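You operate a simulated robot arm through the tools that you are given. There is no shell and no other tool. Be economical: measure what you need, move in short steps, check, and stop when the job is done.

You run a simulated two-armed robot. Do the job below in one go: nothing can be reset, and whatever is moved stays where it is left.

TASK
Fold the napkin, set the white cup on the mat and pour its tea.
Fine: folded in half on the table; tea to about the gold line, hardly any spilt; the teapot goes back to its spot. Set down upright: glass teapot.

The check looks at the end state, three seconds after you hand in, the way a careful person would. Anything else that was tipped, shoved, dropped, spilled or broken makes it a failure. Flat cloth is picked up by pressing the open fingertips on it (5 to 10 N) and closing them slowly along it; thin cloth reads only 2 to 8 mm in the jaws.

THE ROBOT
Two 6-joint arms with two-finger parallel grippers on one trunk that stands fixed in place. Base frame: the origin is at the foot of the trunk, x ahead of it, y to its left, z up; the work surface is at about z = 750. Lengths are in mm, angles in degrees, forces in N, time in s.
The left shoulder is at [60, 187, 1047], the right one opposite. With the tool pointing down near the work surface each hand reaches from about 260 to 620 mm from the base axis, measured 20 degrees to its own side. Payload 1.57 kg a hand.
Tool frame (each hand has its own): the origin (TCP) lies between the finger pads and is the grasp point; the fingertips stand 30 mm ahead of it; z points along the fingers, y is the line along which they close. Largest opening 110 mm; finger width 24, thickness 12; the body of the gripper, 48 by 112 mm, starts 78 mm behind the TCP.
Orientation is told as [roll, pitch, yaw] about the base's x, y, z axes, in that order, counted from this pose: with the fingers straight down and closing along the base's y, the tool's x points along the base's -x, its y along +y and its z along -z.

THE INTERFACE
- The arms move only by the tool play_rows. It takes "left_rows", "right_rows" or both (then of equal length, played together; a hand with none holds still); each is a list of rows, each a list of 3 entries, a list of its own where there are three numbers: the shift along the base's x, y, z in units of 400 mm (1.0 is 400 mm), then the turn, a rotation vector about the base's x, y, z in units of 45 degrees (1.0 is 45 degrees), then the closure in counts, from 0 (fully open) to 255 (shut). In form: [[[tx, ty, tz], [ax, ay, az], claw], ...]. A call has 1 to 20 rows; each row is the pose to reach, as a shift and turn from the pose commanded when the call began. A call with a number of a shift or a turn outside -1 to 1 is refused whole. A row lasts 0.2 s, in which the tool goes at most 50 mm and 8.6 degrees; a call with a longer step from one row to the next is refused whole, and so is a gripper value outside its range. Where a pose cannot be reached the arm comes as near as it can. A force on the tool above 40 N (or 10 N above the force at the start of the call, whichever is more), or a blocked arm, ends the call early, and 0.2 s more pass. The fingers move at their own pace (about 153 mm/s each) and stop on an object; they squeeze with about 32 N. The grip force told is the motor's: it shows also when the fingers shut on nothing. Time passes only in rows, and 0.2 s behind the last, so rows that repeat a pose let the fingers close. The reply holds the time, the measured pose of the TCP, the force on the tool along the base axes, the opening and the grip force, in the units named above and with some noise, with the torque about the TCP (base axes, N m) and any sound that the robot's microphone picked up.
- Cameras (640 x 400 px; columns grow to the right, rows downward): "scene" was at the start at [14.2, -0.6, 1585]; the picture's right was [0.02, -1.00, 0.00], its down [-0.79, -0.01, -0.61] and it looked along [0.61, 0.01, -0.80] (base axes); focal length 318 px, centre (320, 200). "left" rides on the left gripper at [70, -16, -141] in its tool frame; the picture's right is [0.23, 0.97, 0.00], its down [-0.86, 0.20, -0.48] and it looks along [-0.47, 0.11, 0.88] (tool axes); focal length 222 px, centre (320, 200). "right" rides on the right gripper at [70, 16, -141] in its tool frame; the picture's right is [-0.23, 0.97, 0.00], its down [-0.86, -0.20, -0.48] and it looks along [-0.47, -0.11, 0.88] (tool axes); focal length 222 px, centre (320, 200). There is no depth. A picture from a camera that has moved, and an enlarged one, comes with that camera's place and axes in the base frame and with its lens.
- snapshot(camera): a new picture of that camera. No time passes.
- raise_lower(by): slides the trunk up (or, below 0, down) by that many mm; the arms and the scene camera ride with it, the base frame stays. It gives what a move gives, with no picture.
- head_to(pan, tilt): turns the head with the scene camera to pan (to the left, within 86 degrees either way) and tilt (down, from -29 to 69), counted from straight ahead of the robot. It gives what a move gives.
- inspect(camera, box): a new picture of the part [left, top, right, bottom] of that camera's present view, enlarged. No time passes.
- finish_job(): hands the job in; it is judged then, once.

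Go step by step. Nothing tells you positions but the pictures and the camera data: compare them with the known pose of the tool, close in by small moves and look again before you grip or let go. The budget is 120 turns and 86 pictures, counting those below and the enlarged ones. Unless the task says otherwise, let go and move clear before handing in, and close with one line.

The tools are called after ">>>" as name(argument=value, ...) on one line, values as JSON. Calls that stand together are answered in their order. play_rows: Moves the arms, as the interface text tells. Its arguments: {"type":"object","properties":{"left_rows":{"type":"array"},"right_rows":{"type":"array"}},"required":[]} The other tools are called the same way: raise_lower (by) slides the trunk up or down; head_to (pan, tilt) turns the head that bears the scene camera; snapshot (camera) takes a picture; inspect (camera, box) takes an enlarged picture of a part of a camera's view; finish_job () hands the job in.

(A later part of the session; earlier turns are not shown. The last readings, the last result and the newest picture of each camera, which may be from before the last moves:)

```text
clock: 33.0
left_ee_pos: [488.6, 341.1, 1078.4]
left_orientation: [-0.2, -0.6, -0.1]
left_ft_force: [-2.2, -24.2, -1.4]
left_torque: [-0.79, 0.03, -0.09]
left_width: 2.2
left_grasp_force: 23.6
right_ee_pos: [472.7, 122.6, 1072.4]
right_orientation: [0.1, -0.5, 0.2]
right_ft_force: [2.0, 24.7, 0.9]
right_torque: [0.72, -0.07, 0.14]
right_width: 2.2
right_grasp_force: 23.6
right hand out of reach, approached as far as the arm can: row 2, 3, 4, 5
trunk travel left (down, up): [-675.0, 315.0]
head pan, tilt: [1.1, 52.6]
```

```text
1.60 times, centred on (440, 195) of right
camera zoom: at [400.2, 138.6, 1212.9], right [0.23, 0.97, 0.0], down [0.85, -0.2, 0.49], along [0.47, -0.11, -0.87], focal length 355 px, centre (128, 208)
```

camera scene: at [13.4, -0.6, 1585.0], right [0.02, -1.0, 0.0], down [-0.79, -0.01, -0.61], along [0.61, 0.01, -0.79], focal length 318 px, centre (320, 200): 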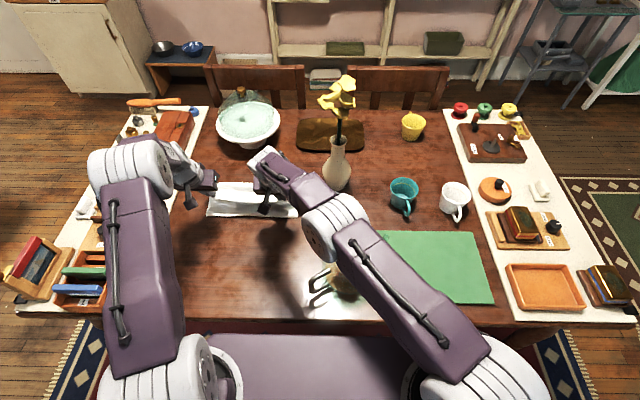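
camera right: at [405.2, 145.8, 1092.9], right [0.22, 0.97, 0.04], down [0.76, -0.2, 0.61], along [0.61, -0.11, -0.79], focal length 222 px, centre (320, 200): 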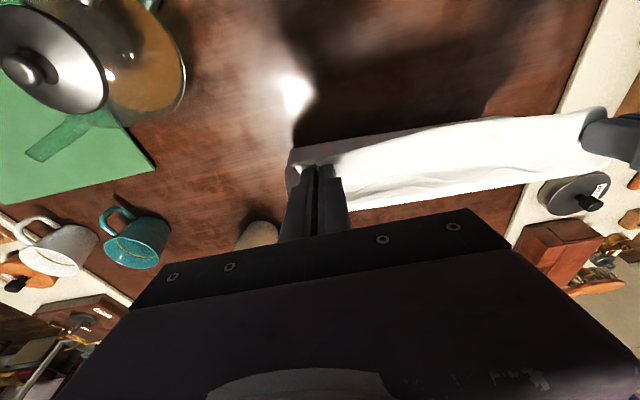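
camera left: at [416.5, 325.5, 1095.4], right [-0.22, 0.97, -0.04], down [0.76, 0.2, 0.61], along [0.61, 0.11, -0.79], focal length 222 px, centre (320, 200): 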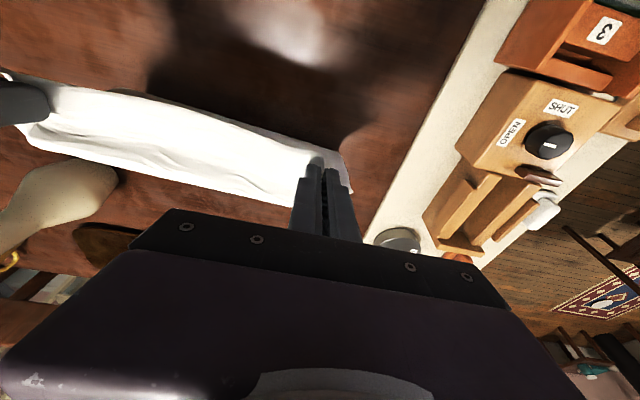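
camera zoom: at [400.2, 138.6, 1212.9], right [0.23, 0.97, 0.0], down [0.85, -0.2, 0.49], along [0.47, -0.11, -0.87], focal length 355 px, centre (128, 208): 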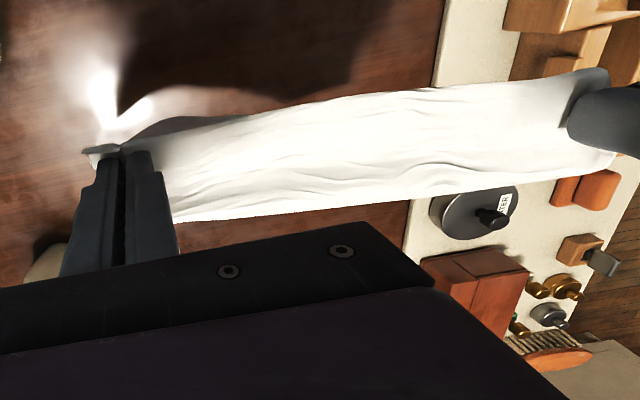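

Now it is clear: the cloth leaves the grips forward and hangs free. So I'll lay it fold-away: set the free edge down nearer the robot, lay the sheet forward, then bring the gripped edge back over it. First I move over the landing spot.

>>> play_rows(left_rows=[[[-0.06, 0, -0.044], [0, 0, 0], 255], [[-0.12, 0, -0.088], [0, 0, 0], 255], [[-0.18, 0, -0.13], [0, 0, 0], 255], [[-0.237, 0, -0.16], [0, 0, 0], 255], [[-0.237, 0, -0.16], [0, 0, 0], 255], [[-0.237, 0, -0.16], [0, 0, 0], 255], [[-0.237, 0, -0.16], [0, 0, 0], 255]], right_rows=[[[-0.05, 0, -0.042], [0, 0, 0], 255], [[-0.1, 0, -0.084], [0, 0, 0], 255], [[-0.15, 0, -0.125], [0, 0, 0], 255], [[-0.193, 0, -0.155], [0, 0, 0], 255], [[-0.193, 0, -0.155], [0, 0, 0], 255], [[-0.193, 0, -0.155], [0, 0, 0], 255], [[-0.193, 0, -0.155], [0, 0, 0], 255]])

>>> snapshot(camera="scene")

>>> snapshot(camera="left")

```text
clock: 34.6
left_ee_pos: [393.2, 342.2, 1012.7]
left_orientation: [-0.1, -0.6, 0.1]
left_ft_force: [1.4, -27.9, -0.4]
left_torque: [-0.87, -0.03, -0.01]
left_width: 2.2
left_grasp_force: 24.3
right_ee_pos: [395.0, 122.1, 1010.3]
right_orientation: [0.2, -0.6, 0.1]
right_ft_force: [-0.3, 27.7, 0.1]
right_torque: [0.85, 0.04, 0.17]
right_width: 3.7
right_grasp_force: 24.3
trunk travel left (down, up): [-675.0, 315.0]
head pan, tilt: [1.1, 52.6]
```

```text
53 pictures are left
camera scene: at [13.9, -0.4, 1585.0], right [0.02, -1.0, 0.0], down [-0.79, -0.01, -0.61], along [0.61, 0.01, -0.79], focal length 318 px, centre (320, 200)
```

scene: 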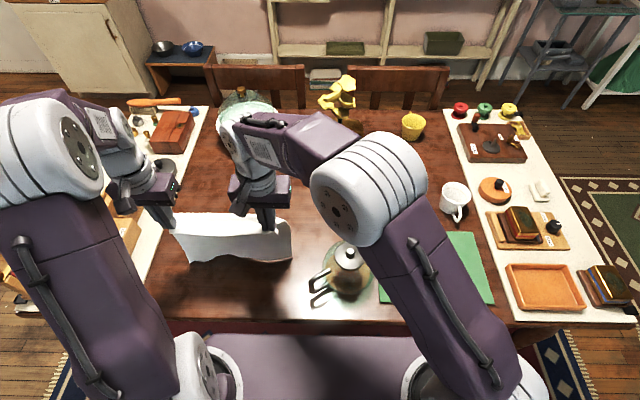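

```text
52 pictures are left
camera left: at [320.9, 325.3, 1154.5], right [-0.23, 0.97, 0.0], down [0.85, 0.2, 0.49], along [0.48, 0.11, -0.87], focal length 222 px, centre (320, 200)
```

left: 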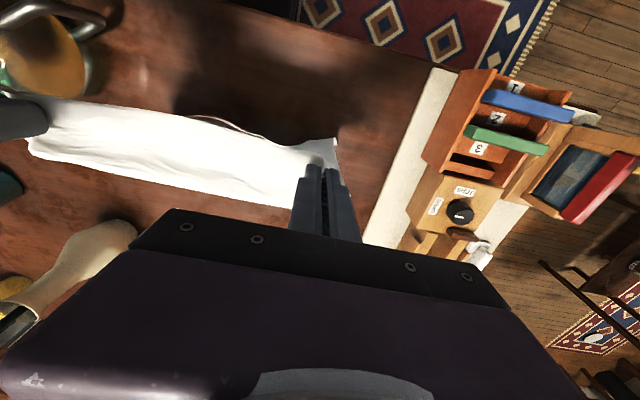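

>>> play_rows(left_rows=[[[0.01, 0, -0.03], [0, 0, 0], 255], [[0.035, 0, -0.07], [0, 0, 0], 255], [[0.065, 0, -0.11], [0, 0, 0], 255], [[0.1, 0, -0.15], [0, 0, 0], 255], [[0.135, 0, -0.19], [0, 0, 0], 255], [[0.17, 0, -0.23], [0, 0, 0], 255], [[0.2, 0, -0.27], [0, 0, 0], 255], [[0.22, 0, -0.31], [0, 0, 0], 255], [[0.23, 0, -0.34], [0, 0, 0], 255], [[0.23, 0, -0.34], [0, 0, 0], 255]], right_rows=[[[0.01, 0.02, -0.03], [0, 0, 0], 255], [[0.035, 0.02, -0.07], [0, 0, 0], 255], [[0.065, 0.02, -0.11], [0, 0, 0], 255], [[0.1, 0.02, -0.15], [0, 0, 0], 255], [[0.135, 0.02, -0.19], [0, 0, 0], 255], [[0.17, 0.02, -0.23], [0, 0, 0], 255], [[0.2, 0.02, -0.27], [0, 0, 0], 255], [[0.22, 0.02, -0.31], [0, 0, 0], 255], [[0.23, 0.02, -0.34], [0, 0, 0], 255], [[0.23, 0.02, -0.34], [0, 0, 0], 255]])

>>> inspect(camera="scene", box=[150, 145, 390, 295])

>>> snapshot(camera="right")

```text
clock: 36.8
left_ee_pos: [485.2, 342.1, 877.6]
left_orientation: [0.1, -0.6, 0.0]
left_ft_force: [-0.5, -3.9, -0.8]
left_torque: [-0.09, -0.03, 0.0]
left_width: 2.2
left_grasp_force: 23.7
right_ee_pos: [486.4, 129.9, 873.0]
right_orientation: [0.1, -0.6, 0.0]
right_ft_force: [-0.6, 1.9, 0.6]
right_torque: [0.11, 0.0, 0.02]
right_width: 2.1
right_grasp_force: 23.2
trunk travel left (down, up): [-675.0, 315.0]
head pan, tilt: [1.1, 52.6]
```

```text
2.67 times, centred on (270, 220) of scene
camera zoom: at [13.8, -0.5, 1585.0], right [0.02, -1.0, 0.0], down [-0.79, -0.01, -0.61], along [0.61, 0.01, -0.79], focal length 848 px, centre (453, 147)
```

zoom: 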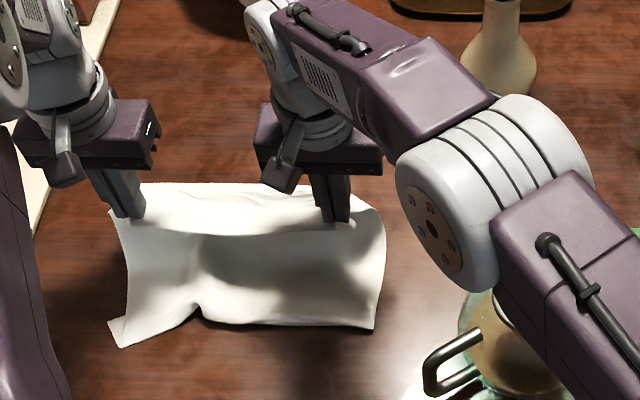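

```text
50 pictures are left
camera right: at [414.5, 146.2, 1013.8], right [0.23, 0.97, 0.0], down [0.85, -0.2, 0.49], along [0.48, -0.11, -0.87], focal length 222 px, centre (320, 200)
```

right: 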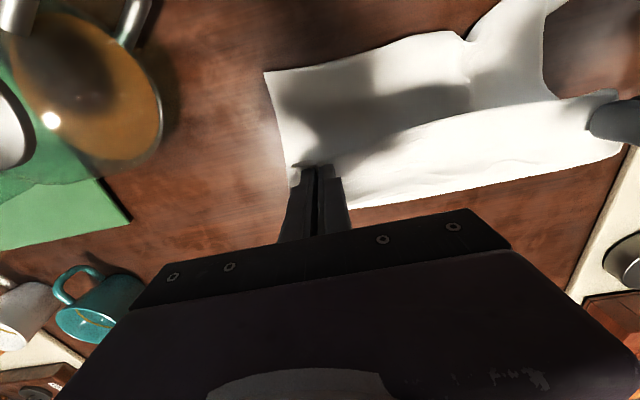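

The sheet has laid forward with the free edge near x≈390–420, slightly buckled. I'll bring the gripped edge back and down over it.

>>> play_rows(left_rows=[[[0.0, 0.01, -0.04], [0, 0, 0], 255], [[-0.02, 0.01, -0.08], [0, 0, 0], 255], [[-0.05, 0.01, -0.12], [0, 0, 0], 255], [[-0.08, 0.01, -0.155], [0, 0, 0], 255], [[-0.11, 0.01, -0.185], [0, 0, 0], 255], [[-0.13, 0.01, -0.21], [0, 0, 0], 255], [[-0.13, 0.01, -0.22], [0, 0, 0], 255], [[-0.13, 0.01, -0.22], [0, 0, 0], 255]], right_rows=[[[0.0, -0.01, -0.04], [0, 0, 0], 255], [[-0.02, -0.01, -0.08], [0, 0, 0], 255], [[-0.05, -0.01, -0.12], [0, 0, 0], 255], [[-0.08, -0.01, -0.15], [0, 0, 0], 255], [[-0.11, -0.01, -0.18], [0, 0, 0], 255], [[-0.13, -0.01, -0.2], [0, 0, 0], 255], [[-0.13, -0.01, -0.21], [0, 0, 0], 255], [[-0.13, -0.01, -0.21], [0, 0, 0], 255]])

>>> inspect(camera="scene", box=[150, 145, 390, 295])

>>> snapshot(camera="right")

>>> snapshot(camera="left")

```text
clock: 38.6
left_ee_pos: [432.1, 346.4, 790.8]
left_orientation: [0.0, -0.6, 0.0]
left_ft_force: [0.3, -23.3, 1.8]
left_torque: [-0.75, -0.01, -0.04]
left_width: 2.2
left_grasp_force: 23.9
right_ee_pos: [433.7, 127.5, 790.4]
right_orientation: [0.2, -0.7, 0.0]
right_ft_force: [-1.4, 24.3, 0.2]
right_torque: [0.68, 0.01, 0.15]
right_width: 2.5
right_grasp_force: 23.8
trunk travel left (down, up): [-675.0, 315.0]
head pan, tilt: [1.1, 52.6]
```

```text
2.67 times, centred on (270, 220) of scene
camera zoom: at [13.9, -0.5, 1585.0], right [0.02, -1.0, 0.0], down [-0.79, -0.01, -0.61], along [0.61, 0.01, -0.79], focal length 848 px, centre (453, 147)
```

zoom: 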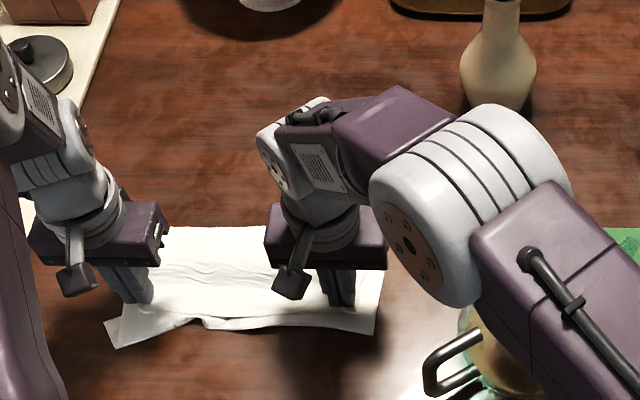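

```text
48 pictures are left
camera right: at [362.1, 143.5, 931.2], right [0.23, 0.97, 0.0], down [0.85, -0.2, 0.49], along [0.48, -0.11, -0.87], focal length 222 px, centre (320, 200)
```

right: 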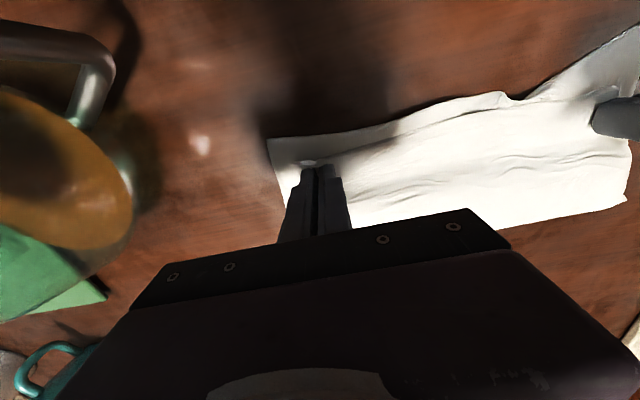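

```text
47 pictures are left
camera left: at [362.0, 328.9, 930.6], right [-0.23, 0.97, 0.0], down [0.85, 0.2, 0.49], along [0.47, 0.11, -0.87], focal length 222 px, centre (320, 200)
```

left: 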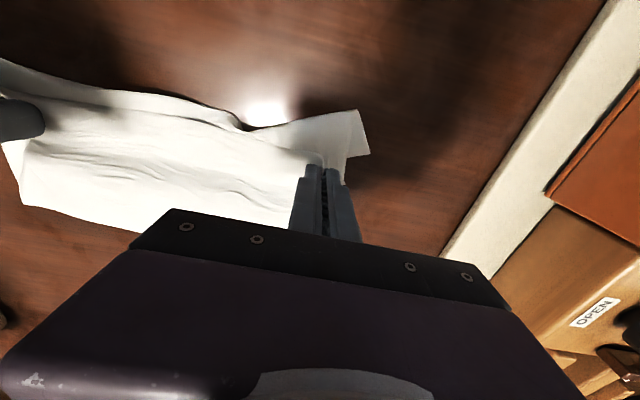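

Nearly folded; the lower left corner pokes out toward the robot by about 25 mm. I'll draw the left hand back a bit, lower both, and open slowly to spread the cloth.

>>> play_rows(left_rows=[[[-0.02, 0, 0], [0, 0, 0], 255], [[-0.04, 0, 0], [0, 0, 0], 255], [[-0.04, 0, -0.012], [0, 0, 0], 255], [[-0.04, 0, -0.018], [0, 0, 0], 255], [[-0.04, 0, -0.018], [0, 0, 0], 255]], right_rows=[[[0, 0.005, 0], [0, 0, 0], 255], [[0, 0.01, 0], [0, 0, 0], 255], [[0, 0.01, -0.012], [0, 0, 0], 255], [[0, 0.01, -0.018], [0, 0, 0], 255], [[0, 0.01, -0.018], [0, 0, 0], 255]])

```text
clock: 39.8
left_ee_pos: [420.0, 346.0, 781.6]
left_orientation: [0.0, -0.7, 0.0]
left_ft_force: [2.4, -17.3, 10.1]
left_torque: [-0.56, 0.0, -0.06]
left_width: 2.1
left_grasp_force: 24.1
right_ee_pos: [433.2, 130.4, 783.7]
right_orientation: [0.0, -0.5, 0.0]
right_ft_force: [-1.0, 16.5, 0.3]
right_torque: [0.52, 0.05, 0.13]
right_width: 2.1
right_grasp_force: 23.7
trunk travel left (down, up): [-675.0, 315.0]
head pan, tilt: [1.1, 52.6]
```

>>> play_rows(left_rows=[[[0, 0, 0.001], [0, 0, 0], 248], [[0, 0, 0.001], [0, 0, 0], 238], [[0, 0, 0.001], [0, 0, 0], 228], [[0, 0, 0.001], [0, 0, 0], 218], [[0, 0, 0.001], [0, 0, 0], 208], [[0, 0, 0.001], [0, 0, 0], 198], [[0, 0, 0.001], [0, 0, 0], 188], [[0, 0, 0.001], [0, 0, 0], 178], [[0, 0, 0.001], [0, 0, 0], 168], [[0, 0, 0.02], [0, 0, 0], 168], [[0, 0, 0.1], [0, 0, 0], 168], [[0, 0, 0.2], [0, 0, 0], 168], [[0, 0, 0.32], [0, 0, 0], 168]], right_rows=[[[0, 0, -0.005], [0, 0, 0], 248], [[0, 0, -0.005], [0, 0, 0], 238], [[0, 0, -0.005], [0, 0, 0], 228], [[0, 0, -0.005], [0, 0, 0], 218], [[0, 0, -0.005], [0, 0, 0], 208], [[0, 0, -0.005], [0, 0, 0], 198], [[0, 0, -0.005], [0, 0, 0], 188], [[0, 0, -0.005], [0, 0, 0], 178], [[0, 0, -0.005], [0, 0, 0], 168], [[0, 0, 0.02], [0, 0, 0], 168], [[0, 0, 0.1], [0, 0, 0], 168], [[0, 0, 0.2], [0, 0, 0], 168], [[0, 0, 0.32], [0, 0, 0], 168]])

>>> inspect(camera="scene", box=[150, 145, 390, 295])

>>> snapshot(camera="left")

```text
clock: 42.6
left_ee_pos: [416.3, 343.8, 909.3]
left_orientation: [0.0, -0.6, 0.1]
left_ft_force: [-0.5, -0.5, -0.6]
left_torque: [-0.01, -0.04, 0.0]
left_width: 37.3
left_grasp_force: 0.0
right_ee_pos: [429.6, 128.1, 913.1]
right_orientation: [0.0, -0.7, 0.0]
right_ft_force: [-0.3, 0.6, -1.0]
right_torque: [-0.02, -0.03, -0.01]
right_width: 37.3
right_grasp_force: 0.1
trunk travel left (down, up): [-675.0, 315.0]
head pan, tilt: [1.1, 52.6]
```

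```text
2.67 times, centred on (270, 220) of scene
camera zoom: at [11.6, -1.8, 1584.9], right [0.02, -1.0, 0.0], down [-0.79, -0.01, -0.61], along [0.61, 0.01, -0.79], focal length 848 px, centre (453, 147)
```

zoom: 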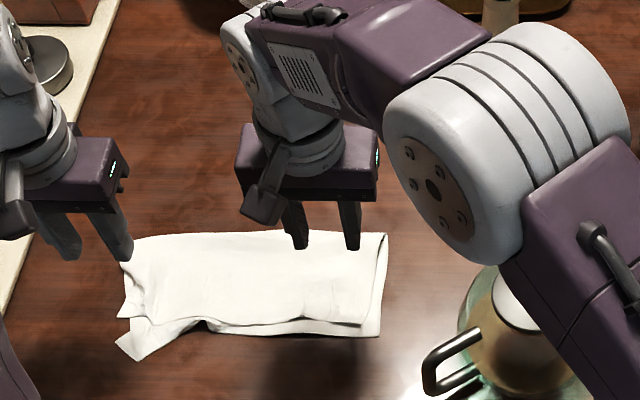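

```text
45 pictures are left
camera left: at [344.8, 327.3, 1050.4], right [-0.23, 0.97, 0.0], down [0.85, 0.2, 0.49], along [0.48, 0.11, -0.87], focal length 222 px, centre (320, 200)
```

left: 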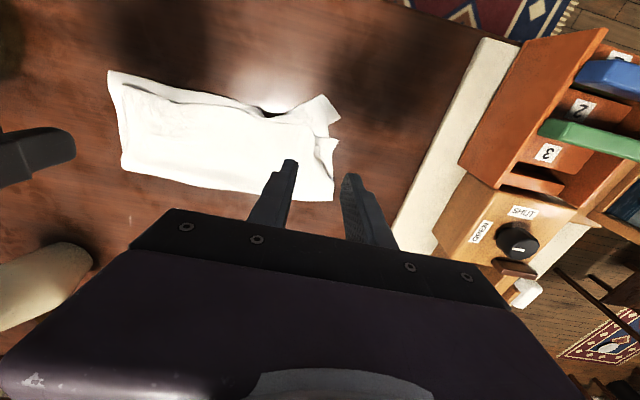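

The napkin is folded; the near-left corner is a bit untidy. I'll look closer at it.

>>> inspect(camera="left", box=[90, 50, 370, 225])

```text
2.29 times, centred on (230, 138) of left
camera zoom: at [344.8, 327.3, 1050.4], right [-0.23, 0.97, 0.0], down [0.85, 0.2, 0.49], along [0.48, 0.11, -0.87], focal length 508 px, centre (526, 343)
```

zoom: 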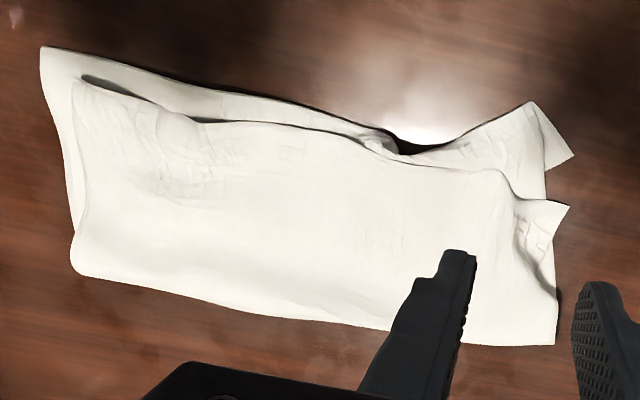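

Top and bottom corners match within ~15 mm on the right; the lower left corner is 25–30 mm out with a buckle. I'll press lightly on it with closed fingertips and draw it outward.

>>> play_rows(left_rows=[[[-0.04, 0.015, -0.1], [0, 0, 0], 255], [[-0.08, 0.018, -0.2], [0, 0, 0], 255], [[-0.08, 0.018, -0.29], [0, 0, 0], 255], [[-0.08, 0.018, -0.313], [0, 0, 0], 255], [[-0.08, 0.018, -0.317], [0, 0, 0], 255], [[-0.08, 0.018, -0.317], [0, 0, 0], 255]])

>>> inspect(camera="left", box=[90, 50, 410, 250])

```text
clock: 44.0
left_ee_pos: [386.9, 351.9, 782.6]
left_orientation: [0.0, -0.7, 0.0]
left_ft_force: [-0.2, 0.5, 1.8]
left_torque: [-0.04, -0.01, 0.01]
left_width: 0.2
left_grasp_force: 21.1
right_ee_pos: [431.0, 129.2, 910.8]
right_orientation: [0.0, -0.6, 0.0]
right_ft_force: [0.6, 0.9, -1.1]
right_torque: [0.01, -0.01, 0.01]
right_width: 37.3
right_grasp_force: 0.0
trunk travel left (down, up): [-675.0, 315.0]
head pan, tilt: [1.1, 52.6]
```

```text
2.00 times, centred on (250, 150) of left
camera zoom: at [314.6, 334.6, 923.1], right [-0.23, 0.97, 0.0], down [0.85, 0.2, 0.49], along [0.48, 0.11, -0.87], focal length 444 px, centre (460, 300)
```

zoom: 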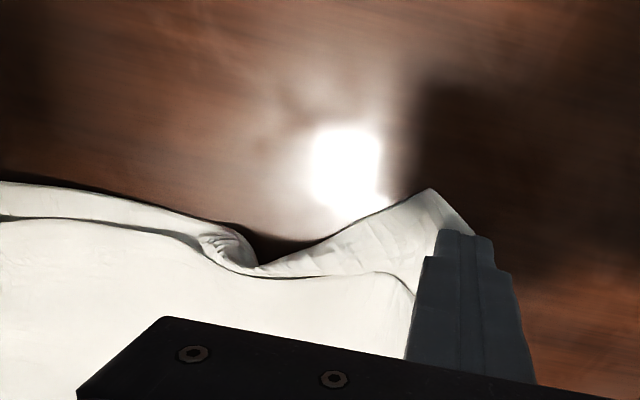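

>>> play_rows(left_rows=[[[0, 0, -0.003], [0, 0, 0], 255], [[0, 0, -0.003], [0, 0, 0], 255], [[0.005, 0.012, -0.003], [0, 0, 0], 255], [[0.012, 0.024, -0.003], [0, 0, 0], 255], [[0.02, 0.036, -0.003], [0, 0, 0], 255], [[0.028, 0.048, -0.003], [0, 0, 0], 255], [[0.035, 0.055, -0.003], [0, 0, 0], 255]])

>>> inspect(camera="left", box=[90, 50, 410, 250])

```text
clock: 45.6
left_ee_pos: [400.3, 373.9, 781.8]
left_orientation: [-0.1, -0.6, 0.1]
left_ft_force: [-0.3, -0.4, 2.0]
left_torque: [0.0, 0.03, 0.0]
left_width: 0.2
left_grasp_force: 21.4
right_ee_pos: [431.5, 129.7, 910.6]
right_orientation: [0.0, -0.5, 0.0]
right_ft_force: [-0.1, -0.5, 0.2]
right_torque: [0.01, 0.03, 0.01]
right_width: 37.5
right_grasp_force: 0.1
trunk travel left (down, up): [-675.0, 315.0]
head pan, tilt: [1.1, 52.6]
```

```text
2.00 times, centred on (250, 150) of left
camera zoom: at [328.7, 357.7, 923.1], right [-0.23, 0.97, 0.0], down [0.85, 0.2, 0.49], along [0.48, 0.11, -0.87], focal length 444 px, centre (460, 300)
```

zoom: 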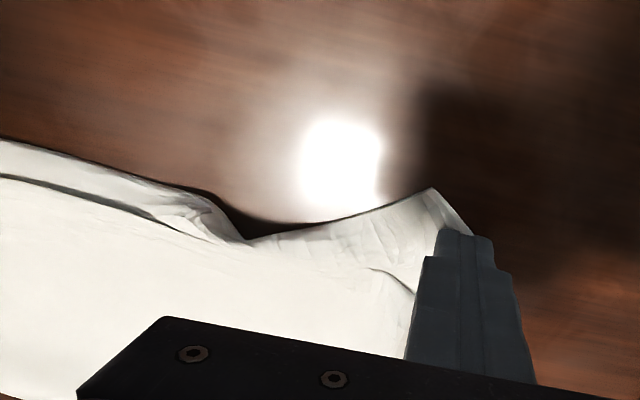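

It follows and the buckle shrinks. I'll draw it a little further, then lift and check.

>>> play_rows(left_rows=[[[0.002, 0.012, 0], [0, 0, 0], 255], [[0.006, 0.024, 0], [0, 0, 0], 255], [[0.01, 0.036, 0], [0, 0, 0], 255], [[0.014, 0.045, 0], [0, 0, 0], 255], [[0.014, 0.045, 0], [0, 0, 0], 255], [[0.014, 0.045, 0.03], [0, 0, 0], 255], [[0.0, 0.08, 0.12], [0, 0, 0], 255], [[-0.02, 0.12, 0.24], [0, 0, 0], 255], [[-0.04, 0.14, 0.35], [0, 0, 0], 255], [[-0.04, 0.14, 0.45], [0, 0, 0], 255]])

>>> inspect(camera="scene", box=[150, 145, 390, 295])

>>> snapshot(camera="left")

```text
refused: row 8 steps farther than a row can; nothing moved
```

```text
2.67 times, centred on (270, 220) of scene
camera zoom: at [14.2, -0.4, 1584.9], right [0.02, -1.0, 0.0], down [-0.79, -0.01, -0.61], along [0.61, 0.01, -0.8], focal length 848 px, centre (453, 147)
```

zoom: 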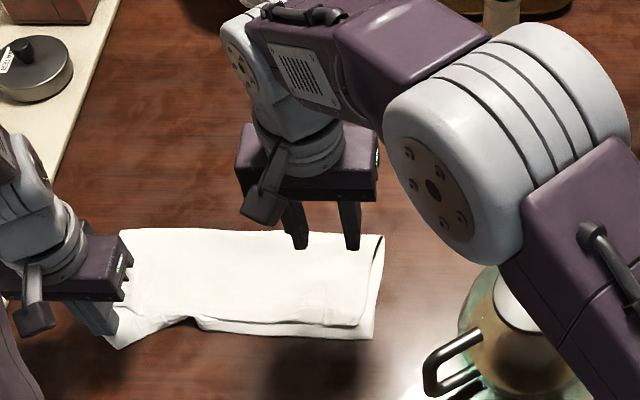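

```text
40 pictures are left
camera left: at [328.7, 357.7, 923.1], right [-0.23, 0.97, 0.0], down [0.85, 0.2, 0.49], along [0.48, 0.11, -0.87], focal length 222 px, centre (320, 200)
```

left: 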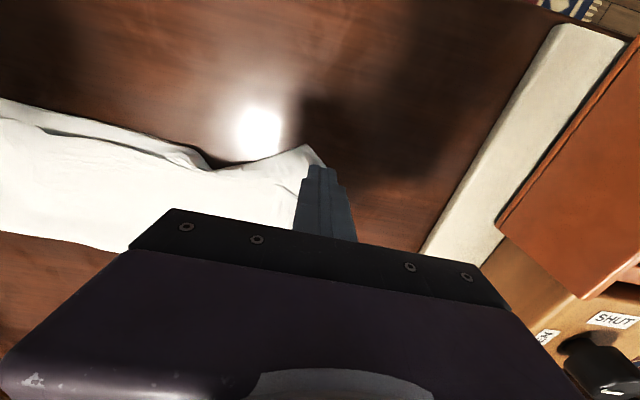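

The fold is improving. I'll finish this small drag, lift the left hand off, and meanwhile bring the right hand up and over toward the cup.

>>> play_rows(left_rows=[[[0.004, 0.01, 0], [0, 0, 0], 255], [[0.01, 0.02, 0], [0, 0, 0], 255], [[0.016, 0.028, 0], [0, 0, 0], 255], [[0.022, 0.034, 0], [0, 0, 0], 255], [[0.022, 0.034, 0], [0, 0, 0], 255], [[0.022, 0.034, 0.04], [0, 0, 0], 255], [[0.015, 0.06, 0.12], [0, 0, 0], 255], [[0.0, 0.09, 0.22], [0, 0, 0], 255], [[-0.02, 0.11, 0.32], [0, 0, 0], 255], [[-0.04, 0.12, 0.42], [0, 0, 0], 255], [[-0.04, 0.12, 0.5], [0, 0, 0], 255]], right_rows=[[[0, 0, 0.11], [0, 0, 0], 0], [[0, 0, 0.22], [0, 0, 0], 0], [[0, 0, 0.33], [0, 0, 0], 0], [[0, -0.1125, 0.35], [0, 0, 0], 0], [[0, -0.225, 0.35], [0, 0, 0], 0], [[0, -0.3375, 0.35], [0, 0, 0], 0], [[0, -0.45, 0.35], [0, 0, 0], 0], [[0, -0.5625, 0.35], [0, 0, 0], 0], [[0, -0.675, 0.35], [0, 0, 0], 0], [[0.02, -0.7875, 0.35], [0, 0, 0], 0], [[0.05, -0.9, 0.35], [0, 0, 0], 0]])

>>> snapshot(camera="scene")

```text
clock: 48.0
left_ee_pos: [383.6, 419.4, 983.4]
left_orientation: [0.1, -0.6, 0.0]
left_ft_force: [0.7, -1.7, 0.1]
left_torque: [0.02, 0.01, -0.01]
left_width: 0.0
left_grasp_force: 20.9
right_ee_pos: [454.8, -233.1, 1050.2]
right_orientation: [0.1, -0.6, 0.0]
right_ft_force: [0.5, 0.3, -0.1]
right_torque: [0.04, 0.03, 0.0]
right_width: 110.0
right_grasp_force: 0.0
trunk travel left (down, up): [-675.0, 315.0]
head pan, tilt: [1.1, 52.6]
```

```text
39 pictures are left
camera scene: at [14.8, -2.9, 1584.9], right [0.02, -1.0, 0.0], down [-0.8, -0.01, -0.61], along [0.61, 0.01, -0.8], focal length 318 px, centre (320, 200)
```

scene: 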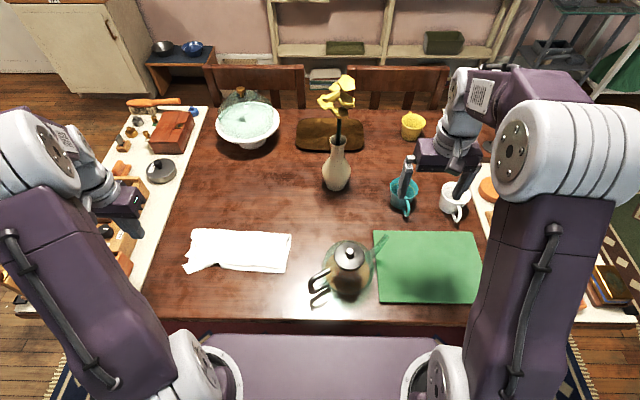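

The napkin now lies folded. Next I tilt the right hand outward and hover it above the white cup.

>>> play_rows(right_rows=[[[0.045, -0.062, -0.06], [-0.024, -0.128, -0.075], 0], [[0.09, -0.123, -0.12], [-0.047, -0.256, -0.15], 0], [[0.134, -0.185, -0.18], [-0.071, -0.384, -0.226], 0], [[0.179, -0.247, -0.24], [-0.095, -0.512, -0.301], 0], [[0.223, -0.308, -0.3], [-0.118, -0.64, -0.376], 0], [[0.268, -0.37, -0.3625], [-0.142, -0.768, -0.451], 0], [[0.268, -0.37, -0.3625], [-0.142, -0.768, -0.451], 0]])

>>> snapshot(camera="right")

>>> inspect(camera="scene", box=[370, 130, 530, 230])

```text
clock: 49.6
left_ee_pos: [382.9, 421.3, 982.8]
left_orientation: [0.0, -0.7, 0.0]
left_ft_force: [0.1, -0.2, -0.3]
left_torque: [-0.06, -0.02, 0.02]
left_width: 0.1
left_grasp_force: 20.9
right_ee_pos: [560.1, -379.6, 907.3]
right_orientation: [0.0, -35.6, -21.0]
right_ft_force: [0.2, 0.4, 0.4]
right_torque: [0.02, -0.03, 0.0]
right_width: 110.0
right_grasp_force: 0.1
trunk travel left (down, up): [-675.0, 315.0]
head pan, tilt: [1.1, 52.6]
```

```text
38 pictures are left
camera right: at [435.1, -314.6, 981.2], right [0.52, 0.84, 0.13], down [0.32, -0.34, 0.89], along [0.79, -0.42, -0.44], focal length 222 px, centre (320, 200)
```

right: 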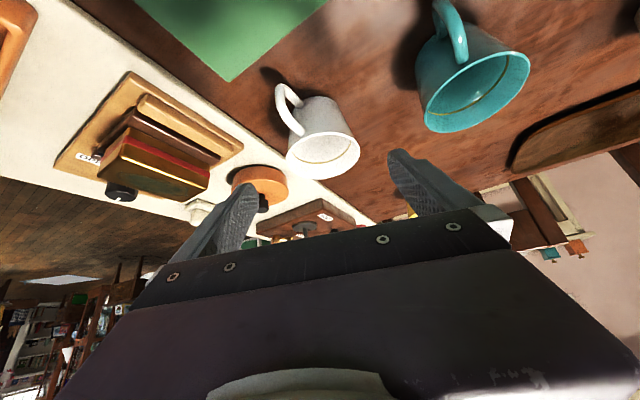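

```text
4.00 times, centred on (450, 180) of scene
camera zoom: at [13.6, 0.1, 1585.0], right [0.02, -1.0, 0.0], down [-0.79, -0.02, -0.61], along [0.61, 0.01, -0.79], focal length 1272 px, centre (-200, 280)
```

zoom: 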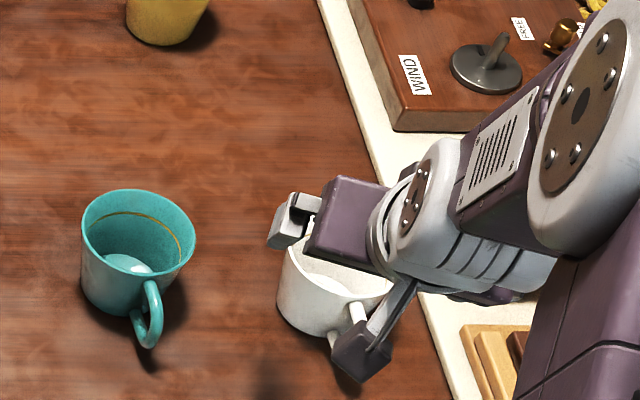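

The cup's rim centre triangulates to (635,-408,813), width about 90 mm, right on the tool axis. I'll advance part-way and look again.

>>> play_rows(right_rows=[[[0.04, -0.0155, -0.0614], [0, 0, 0], 0], [[0.08, -0.031, -0.123], [0, 0, 0], 0], [[0.12, -0.046, -0.184], [0, 0, 0], 0], [[0.12, -0.046, -0.184], [0, 0, 0], 0]])

>>> snapshot(camera="right")

```text
clock: 50.6
left_ee_pos: [383.0, 420.9, 982.1]
left_orientation: [0.1, -0.7, -0.1]
left_ft_force: [-0.2, 0.9, 0.0]
left_torque: [-0.02, -0.02, 0.02]
left_width: 0.3
left_grasp_force: 21.1
right_ee_pos: [608.9, -397.6, 833.1]
right_orientation: [0.0, -35.6, -21.0]
right_ft_force: [0.2, 0.3, 0.1]
right_torque: [-0.04, -0.01, 0.01]
right_width: 109.9
right_grasp_force: 0.0
trunk travel left (down, up): [-675.0, 315.0]
head pan, tilt: [1.1, 52.6]
```

```text
36 pictures are left
camera right: at [483.8, -332.6, 907.4], right [0.52, 0.84, 0.13], down [0.32, -0.34, 0.89], along [0.79, -0.42, -0.44], focal length 222 px, centre (320, 200)
```

right: 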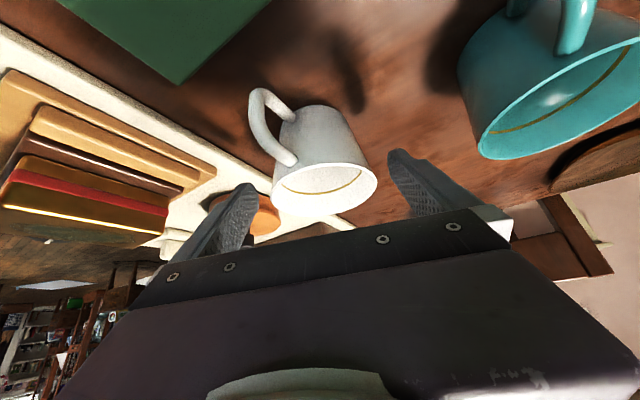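

>>> play_rows(right_rows=[[[0.025, -0.0095, -0.038], [0, 0, 0], 0], [[0.05, -0.019, -0.076], [0, 0, 0], 0], [[0.073, -0.028, -0.112], [0, 0, 0], 0], [[0.073, -0.028, -0.112], [0, 0, 0], 0]])

>>> snapshot(camera="right")

```text
clock: 51.6
left_ee_pos: [384.6, 422.8, 983.8]
left_orientation: [-0.1, -0.5, 0.1]
left_ft_force: [-0.7, -0.1, 0.2]
left_torque: [0.01, 0.0, 0.0]
left_width: 0.0
left_grasp_force: 20.5
right_ee_pos: [638.5, -408.0, 787.6]
right_orientation: [0.0, -35.6, -21.1]
right_ft_force: [0.3, -1.0, 0.0]
right_torque: [-0.02, 0.03, -0.02]
right_width: 110.1
right_grasp_force: 0.1
trunk travel left (down, up): [-675.0, 315.0]
head pan, tilt: [1.1, 52.6]
```

```text
35 pictures are left
camera right: at [514.6, -343.2, 862.9], right [0.52, 0.84, 0.13], down [0.32, -0.34, 0.89], along [0.79, -0.42, -0.44], focal length 222 px, centre (320, 200)
```

right: 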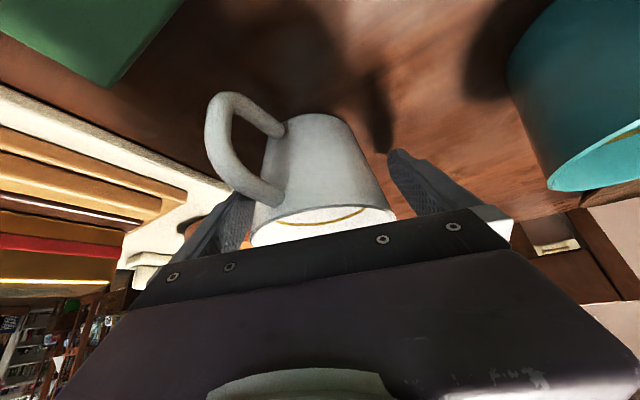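

The cup sits between the fingers and the handle is clear. I'll close on it.

>>> play_rows(right_rows=[[[0, 0, 0], [0, 0, 0], 20], [[0, 0, 0], [0, 0, 0], 40], [[0, 0, 0], [0, 0, 0], 60], [[0, 0, 0], [0, 0, 0], 90], [[0, 0, 0], [0, 0, 0], 120], [[0, 0, 0], [0, 0, 0], 150], [[0, 0, 0], [0, 0, 0], 150]])

```text
clock: 53.2
left_ee_pos: [384.4, 421.2, 982.3]
left_orientation: [0.0, -0.6, -0.1]
left_ft_force: [0.9, 0.6, -0.2]
left_torque: [0.0, -0.01, 0.03]
left_width: 0.0
left_grasp_force: 21.1
right_ee_pos: [639.8, -409.2, 788.2]
right_orientation: [0.0, -35.5, -21.0]
right_ft_force: [-1.0, 0.2, -0.4]
right_torque: [-0.01, -0.01, 0.01]
right_width: 78.0
right_grasp_force: 32.3
trunk travel left (down, up): [-675.0, 315.0]
head pan, tilt: [1.1, 52.6]
```

Cup gripped (78 mm). I'll lift it 40 mm and carry it over the mat.

>>> play_rows(right_rows=[[[0, 0, 0.03], [0, 0, 0], 150], [[0, 0, 0.07], [0, 0, 0], 150], [[-0.02, 0.01, 0.1], [0, 0, 0], 150], [[-0.09, 0.048, 0.1], [0, 0, 0], 150], [[-0.18, 0.097, 0.1], [0, 0, 0], 150], [[-0.27, 0.145, 0.1], [0, 0, 0], 150], [[-0.36, 0.194, 0.1], [0, 0, 0], 150], [[-0.45, 0.242, 0.1], [0, 0, 0], 150], [[-0.51, 0.275, 0.1], [0, 0, 0], 150], [[-0.5275, 0.285, 0.1], [0, 0, 0], 150], [[-0.5275, 0.285, 0.1], [0, 0, 0], 150]])

>>> snapshot(camera="scene")

```text
clock: 55.6
left_ee_pos: [383.8, 421.0, 982.8]
left_orientation: [0.1, -0.7, -0.1]
left_ft_force: [-0.3, 0.1, 1.0]
left_torque: [-0.03, -0.02, 0.02]
left_width: 0.0
left_grasp_force: 21.3
right_ee_pos: [426.5, -291.6, 828.5]
right_orientation: [0.0, -35.4, -21.0]
right_ft_force: [-0.1, 1.2, -1.5]
right_torque: [0.01, -0.01, -0.02]
right_width: 77.6
right_grasp_force: 32.0
trunk travel left (down, up): [-675.0, 315.0]
head pan, tilt: [1.1, 52.6]
```

```text
34 pictures are left
camera scene: at [14.4, -0.6, 1585.0], right [0.02, -1.0, 0.0], down [-0.79, -0.01, -0.61], along [0.61, 0.01, -0.8], focal length 318 px, centre (320, 200)
```

scene: 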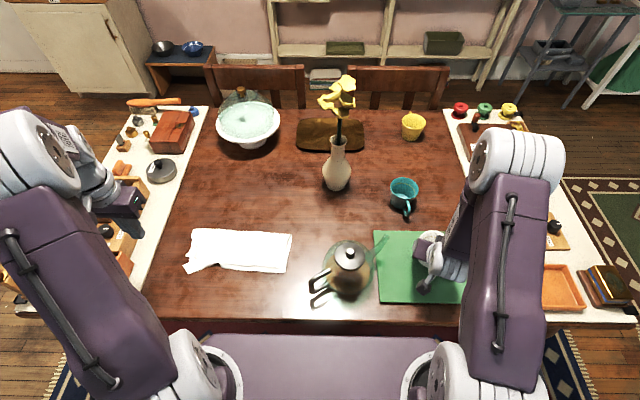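

Cup is over the mat. I'll lower it gently until it touches.

>>> play_rows(right_rows=[[[0, 0, -0.04], [0, 0, 0], 150], [[0, 0, -0.07], [0, 0, 0], 150], [[0, 0, -0.08], [0, 0, 0], 150], [[0, 0, -0.086], [0, 0, 0], 150], [[0, 0, -0.09], [0, 0, 0], 150], [[0, 0, -0.09], [0, 0, 0], 150]])

```text
clock: 57.0
left_ee_pos: [383.5, 422.1, 982.6]
left_orientation: [0.0, -0.7, 0.0]
left_ft_force: [0.8, 0.4, 0.3]
left_torque: [-0.03, 0.01, 0.02]
left_width: 0.2
left_grasp_force: 21.6
right_ee_pos: [426.1, -293.8, 794.6]
right_orientation: [0.1, -35.8, -21.0]
right_ft_force: [-3.3, -0.4, 24.0]
right_torque: [0.01, 0.37, 0.07]
right_width: 76.1
right_grasp_force: 32.0
trunk travel left (down, up): [-675.0, 315.0]
head pan, tilt: [1.1, 52.6]
```

>>> play_rows(right_rows=[[[0, 0, 0.003], [0, 0, 0], 150], [[0, 0, 0.003], [0, 0, 0], 120], [[0, 0, 0.003], [0, 0, 0], 80], [[0, 0, 0.003], [0, 0, 0], 40], [[0, 0, 0.003], [0, 0, 0], 0], [[0, 0, 0.003], [0, 0, 0], 0], [[-0.027, 0.01, 0.044], [0, 0, 0], 0], [[-0.067, 0.026, 0.105], [0, 0, 0], 0], [[-0.107, 0.041, 0.167], [0, 0, 0], 0], [[-0.147, 0.056, 0.228], [0, 0, 0], 0]])

>>> snapshot(camera="right")

```text
clock: 59.2
left_ee_pos: [384.3, 420.9, 982.2]
left_orientation: [0.0, -0.6, 0.0]
left_ft_force: [0.5, 0.0, -0.3]
left_torque: [0.0, -0.02, 0.01]
left_width: 0.0
left_grasp_force: 21.3
right_ee_pos: [395.8, -274.2, 874.6]
right_orientation: [-0.1, -35.5, -20.9]
right_ft_force: [-0.5, 1.0, -0.3]
right_torque: [0.02, 0.01, 0.04]
right_width: 110.1
right_grasp_force: 0.1
right hand out of reach, approached as far as the arm can: row 9, 10
trunk travel left (down, up): [-675.0, 315.0]
head pan, tilt: [1.1, 52.6]
```

```text
33 pictures are left
camera right: at [271.1, -209.3, 950.2], right [0.52, 0.84, 0.13], down [0.32, -0.34, 0.89], along [0.79, -0.42, -0.45], focal length 222 px, centre (320, 200)
```

right: 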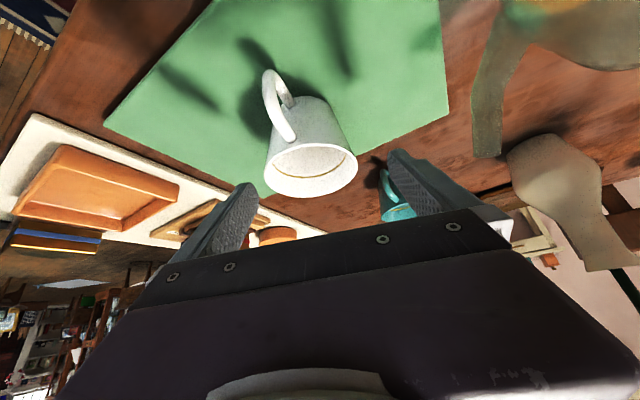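

The cup stands on the mat near (427,-294), and the right hand is clear above it. I'll raise the trunk 200 mm so the left arm can reach the handle comfortably.

>>> raise_lower(by=200)

```text
clock: 61.4
left_ee_pos: [383.6, 421.8, 1181.8]
left_orientation: [0.2, -0.6, 0.0]
left_ft_force: [0.3, -0.2, -0.3]
left_torque: [0.0, -0.04, -0.03]
left_width: 0.0
left_grasp_force: 21.5
right_ee_pos: [395.3, -274.9, 1074.9]
right_orientation: [0.0, -35.5, -20.9]
right_ft_force: [0.2, 0.3, -0.4]
right_torque: [0.03, 0.03, -0.01]
right_width: 109.7
right_grasp_force: 0.2
trunk travel left (down, up): [-875.0, 115.0]
head pan, tilt: [1.1, 52.6]
```

>>> play_rows(left_rows=[[[-0.009, -0.061, -0.019], [-0.028, -0.051, -0.077], 120], [[-0.019, -0.122, -0.037], [-0.056, -0.101, -0.153], 120], [[-0.028, -0.183, -0.056], [-0.084, -0.152, -0.23], 120], [[-0.037, -0.244, -0.075], [-0.112, -0.203, -0.307], 120], [[-0.047, -0.305, -0.094], [-0.14, -0.253, -0.383], 120], [[-0.056, -0.366, -0.112], [-0.168, -0.304, -0.46], 120], [[-0.066, -0.427, -0.131], [-0.196, -0.355, -0.537], 120], [[-0.075, -0.4875, -0.15], [-0.2235, -0.4055, -0.6135], 120]], right_rows=[[[-0.01, -0.03, 0.04], [0, 0, 0], 0], [[-0.02, -0.08, 0.08], [0.02, 0.11, 0.064], 0], [[-0.03, -0.15, 0.12], [0.04, 0.22, 0.129], 0], [[-0.045, -0.22, 0.16], [0.061, 0.33, 0.193], 0], [[-0.06, -0.3, 0.1875], [0.081, 0.44, 0.258], 0], [[-0.07, -0.38, 0.1875], [0.101, 0.55, 0.322], 0], [[-0.08, -0.45, 0.1875], [0.122, 0.66, 0.387], 0], [[-0.0875, -0.5125, 0.1875], [0.142, 0.768, 0.451], 0]])

>>> play_rows(left_rows=[[[-0.009, -0.061, -0.05], [-0.028, -0.051, -0.077], 120], [[-0.019, -0.122, -0.1], [-0.056, -0.101, -0.153], 120], [[-0.028, -0.183, -0.15], [-0.084, -0.152, -0.23], 120], [[-0.037, -0.244, -0.2], [-0.112, -0.203, -0.307], 120], [[-0.047, -0.305, -0.25], [-0.14, -0.253, -0.383], 120], [[-0.056, -0.366, -0.3], [-0.168, -0.304, -0.46], 120], [[-0.066, -0.427, -0.35], [-0.196, -0.355, -0.537], 120], [[-0.075, -0.49, -0.4], [-0.2235, -0.4055, -0.6135], 120], [[-0.075, -0.49, -0.4], [-0.2235, -0.4055, -0.6135], 120]])

>>> snapshot(camera="left")

>>> snapshot(camera="scene")

```text
clock: 63.2
left_ee_pos: [354.6, 226.5, 1124.0]
left_orientation: [-5.6, -20.5, -26.9]
left_ft_force: [-0.3, -0.1, 0.1]
left_torque: [-0.03, -0.01, -0.05]
left_width: 58.2
left_grasp_force: 0.0
right_ee_pos: [337.8, -445.4, 1120.0]
right_orientation: [1.3, -8.7, -2.1]
right_ft_force: [-1.0, 1.5, -0.2]
right_torque: [0.01, -0.04, 0.0]
right_width: 109.9
right_grasp_force: 0.0
right hand out of reach, approached as far as the arm can: row 1, 4, 5, 6, 7, 8
trunk travel left (down, up): [-875.0, 115.0]
head pan, tilt: [1.1, 52.6]
```

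```text
clock: 65.2
left_ee_pos: [444.2, 19.6, 999.2]
left_orientation: [-4.1, -39.2, -55.9]
left_ft_force: [1.6, 0.5, 0.1]
left_torque: [0.02, 0.0, -0.03]
left_width: 58.3
left_grasp_force: 0.1
left hand out of reach, approached as far as the arm can: row 3, 4, 5, 6, 7, 8, 9
right_ee_pos: [338.3, -446.2, 1119.5]
right_orientation: [1.4, -8.9, -2.1]
right_ft_force: [0.3, 0.3, 0.2]
right_torque: [0.02, 0.02, 0.0]
right_width: 110.0
right_grasp_force: 0.0
trunk travel left (down, up): [-875.0, 115.0]
head pan, tilt: [1.1, 52.6]
```

```text
32 pictures are left
camera left: at [358.3, 134.9, 1066.4], right [0.73, 0.65, -0.2], down [0.4, -0.18, 0.9], along [0.55, -0.74, -0.39], focal length 222 px, centre (320, 200)
```

left: 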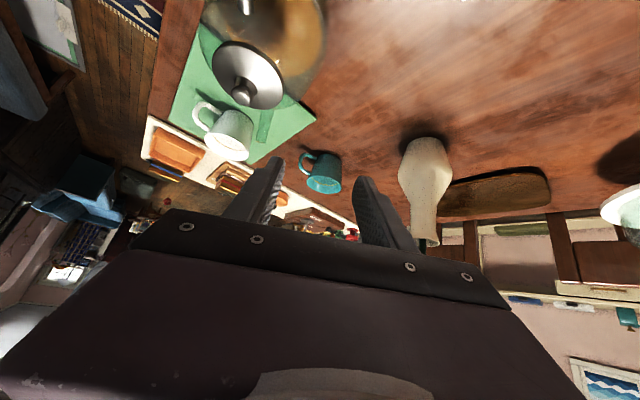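

```text
31 pictures are left
camera scene: at [14.4, -0.3, 1785.0], right [0.02, -1.0, 0.0], down [-0.79, -0.01, -0.61], along [0.61, 0.01, -0.8], focal length 318 px, centre (320, 200)
```

scene: 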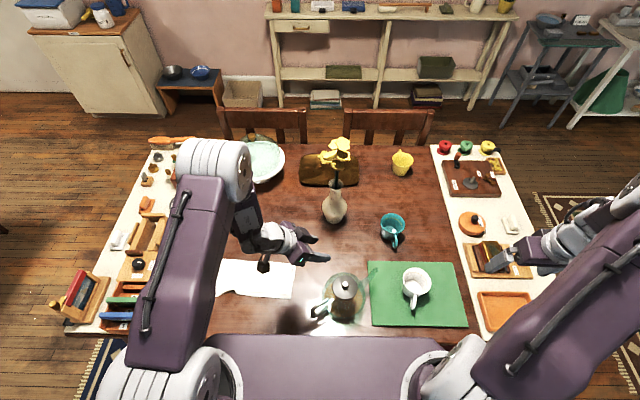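

The 40° tilt is out of reach this close to the trunk. I'll try a steeper hand (20° tilt) above the handle.

>>> play_rows(left_rows=[[[-0.06, 0.005, 0.0], [0.08, 0.034, 0.004], 120], [[-0.12, 0.01, 0.0], [0.16, 0.068, 0.007], 120], [[-0.18, 0.016, -0.02], [0.237, 0.103, 0.011], 120], [[-0.24, 0.021, -0.05], [0.316, 0.137, 0.014], 120], [[-0.303, 0.026, -0.0725], [0.395, 0.171, 0.018], 120], [[-0.303, 0.026, -0.0725], [0.395, 0.171, 0.018], 120]])

```text
clock: 66.6
left_ee_pos: [357.8, 16.1, 990.9]
left_orientation: [-3.1, -17.2, -56.5]
left_ft_force: [0.0, -0.1, -0.3]
left_torque: [0.0, -0.02, -0.01]
left_width: 58.0
left_grasp_force: 0.0
left hand out of reach, approached as far as the arm can: row 1, 2, 3, 4, 5, 6
right_ee_pos: [339.7, -444.9, 1119.8]
right_orientation: [1.4, -8.9, -2.2]
right_ft_force: [-0.3, -0.2, -0.5]
right_torque: [-0.03, 0.0, 0.0]
right_width: 109.9
right_grasp_force: 0.0
trunk travel left (down, up): [-875.0, 115.0]
head pan, tilt: [1.1, 52.6]
```

>>> play_rows(left_rows=[[[-0.01, 0.01, -0.05], [0.02, -0.03, 0.0], 120], [[-0.03, 0.02, -0.1], [0.02, -0.03, 0.0], 120], [[-0.06, 0.03, -0.12], [0.02, -0.03, 0.0], 120], [[-0.087, 0.035, -0.13], [0.02, -0.03, 0.0], 120], [[-0.087, 0.035, -0.13], [0.02, -0.03, 0.0], 120]])

>>> snapshot(camera="left")

```text
clock: 67.8
left_ee_pos: [353.5, 16.4, 947.0]
left_orientation: [-4.0, -14.6, -56.6]
left_ft_force: [0.5, -0.4, -0.3]
left_torque: [-0.04, -0.03, -0.02]
left_width: 58.6
left_grasp_force: 0.1
left hand out of reach, approached as far as the arm can: row 1, 2, 3, 4, 5
right_ee_pos: [338.7, -445.9, 1119.8]
right_orientation: [1.3, -9.0, -2.2]
right_ft_force: [0.2, 0.1, 0.4]
right_torque: [-0.02, 0.03, 0.0]
right_width: 110.3
right_grasp_force: 0.1
trunk travel left (down, up): [-875.0, 115.0]
head pan, tilt: [1.1, 52.6]
```

```text
30 pictures are left
camera left: at [290.7, 98.8, 1068.1], right [0.7, 0.7, -0.12], down [0.58, -0.47, 0.66], along [0.41, -0.54, -0.74], focal length 222 px, centre (320, 200)
```

left: 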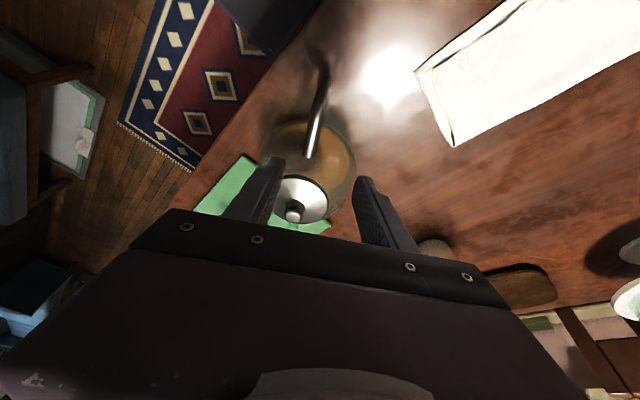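

>>> play_rows(left_rows=[[[-0.02, 0.01, 0.02], [0.106, 0.036, 0.0], 120], [[-0.05, 0.02, 0.03], [0.212, 0.071, 0.0], 120], [[-0.076, 0.034, 0.03], [0.318, 0.107, 0.0], 120], [[-0.076, 0.034, 0.03], [0.318, 0.107, 0.0], 120], [[-0.076, 0.034, 0.03], [0.318, 0.107, 0.0], 120]])

```text
clock: 69.0
left_ee_pos: [322.7, 26.8, 960.2]
left_orientation: [-1.2, -1.3, -57.2]
left_ft_force: [-0.1, 0.0, 0.8]
left_torque: [0.03, -0.01, 0.01]
left_width: 58.2
left_grasp_force: 0.1
left hand out of reach, approached as far as the arm can: row 3, 4
right_ee_pos: [338.1, -446.6, 1120.0]
right_orientation: [1.5, -8.9, -2.2]
right_ft_force: [-0.2, 0.1, 0.2]
right_torque: [-0.04, -0.03, -0.01]
right_width: 110.2
right_grasp_force: 0.2
trunk travel left (down, up): [-875.0, 115.0]
head pan, tilt: [1.1, 52.6]
```

With the hand vertical the handle is reachable. Pouring will then need the wrist nearly over the cup, so I'll bring the cup about 60 mm closer on the mat with a vertical right-hand grasp.

>>> play_rows(right_rows=[[[0.03, 0.055, -0.02], [-0.005, 0.03, 0.007], 0], [[0.065, 0.11, -0.06], [-0.01, 0.06, 0.014], 0], [[0.095, 0.165, -0.13], [-0.014, 0.085, 0.021], 0], [[0.127, 0.22, -0.21], [-0.019, 0.113, 0.028], 0], [[0.16, 0.275, -0.3], [-0.024, 0.14, 0.035], 0], [[0.19, 0.33, -0.39], [-0.029, 0.17, 0.042], 0], [[0.2225, 0.38, -0.475], [-0.033, 0.198, 0.049], 0], [[0.2225, 0.38, -0.475], [-0.033, 0.198, 0.049], 0]])

>>> snapshot(camera="right")

```text
clock: 70.8
left_ee_pos: [323.0, 25.5, 958.9]
left_orientation: [-1.1, -1.3, -57.2]
left_ft_force: [1.3, 0.1, -0.2]
left_torque: [0.02, 0.03, -0.01]
left_width: 58.3
left_grasp_force: 0.1
right_ee_pos: [404.4, -288.1, 923.4]
right_orientation: [1.7, -1.9, 0.2]
right_ft_force: [0.1, -0.5, -0.4]
right_torque: [0.01, 0.06, 0.03]
right_width: 109.7
right_grasp_force: 0.0
right hand out of reach, approached as far as the arm can: row 1, 2, 3, 4, 5, 6, 7, 8
trunk travel left (down, up): [-875.0, 115.0]
head pan, tilt: [1.1, 52.6]
```

```text
29 pictures are left
camera right: at [329.3, -275.6, 1063.0], right [0.22, 0.97, 0.04], down [0.84, -0.21, 0.5], along [0.5, -0.08, -0.86], focal length 222 px, centre (320, 200)
```

right: 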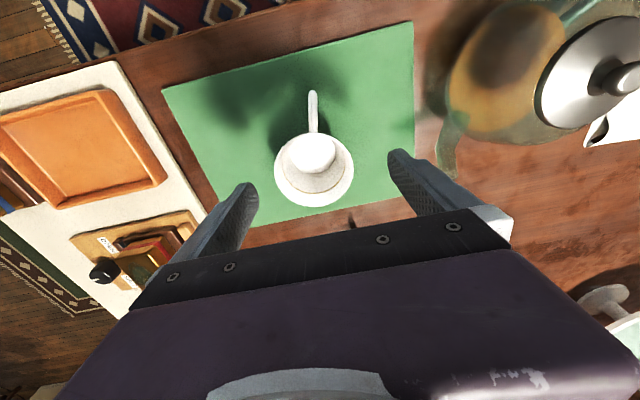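

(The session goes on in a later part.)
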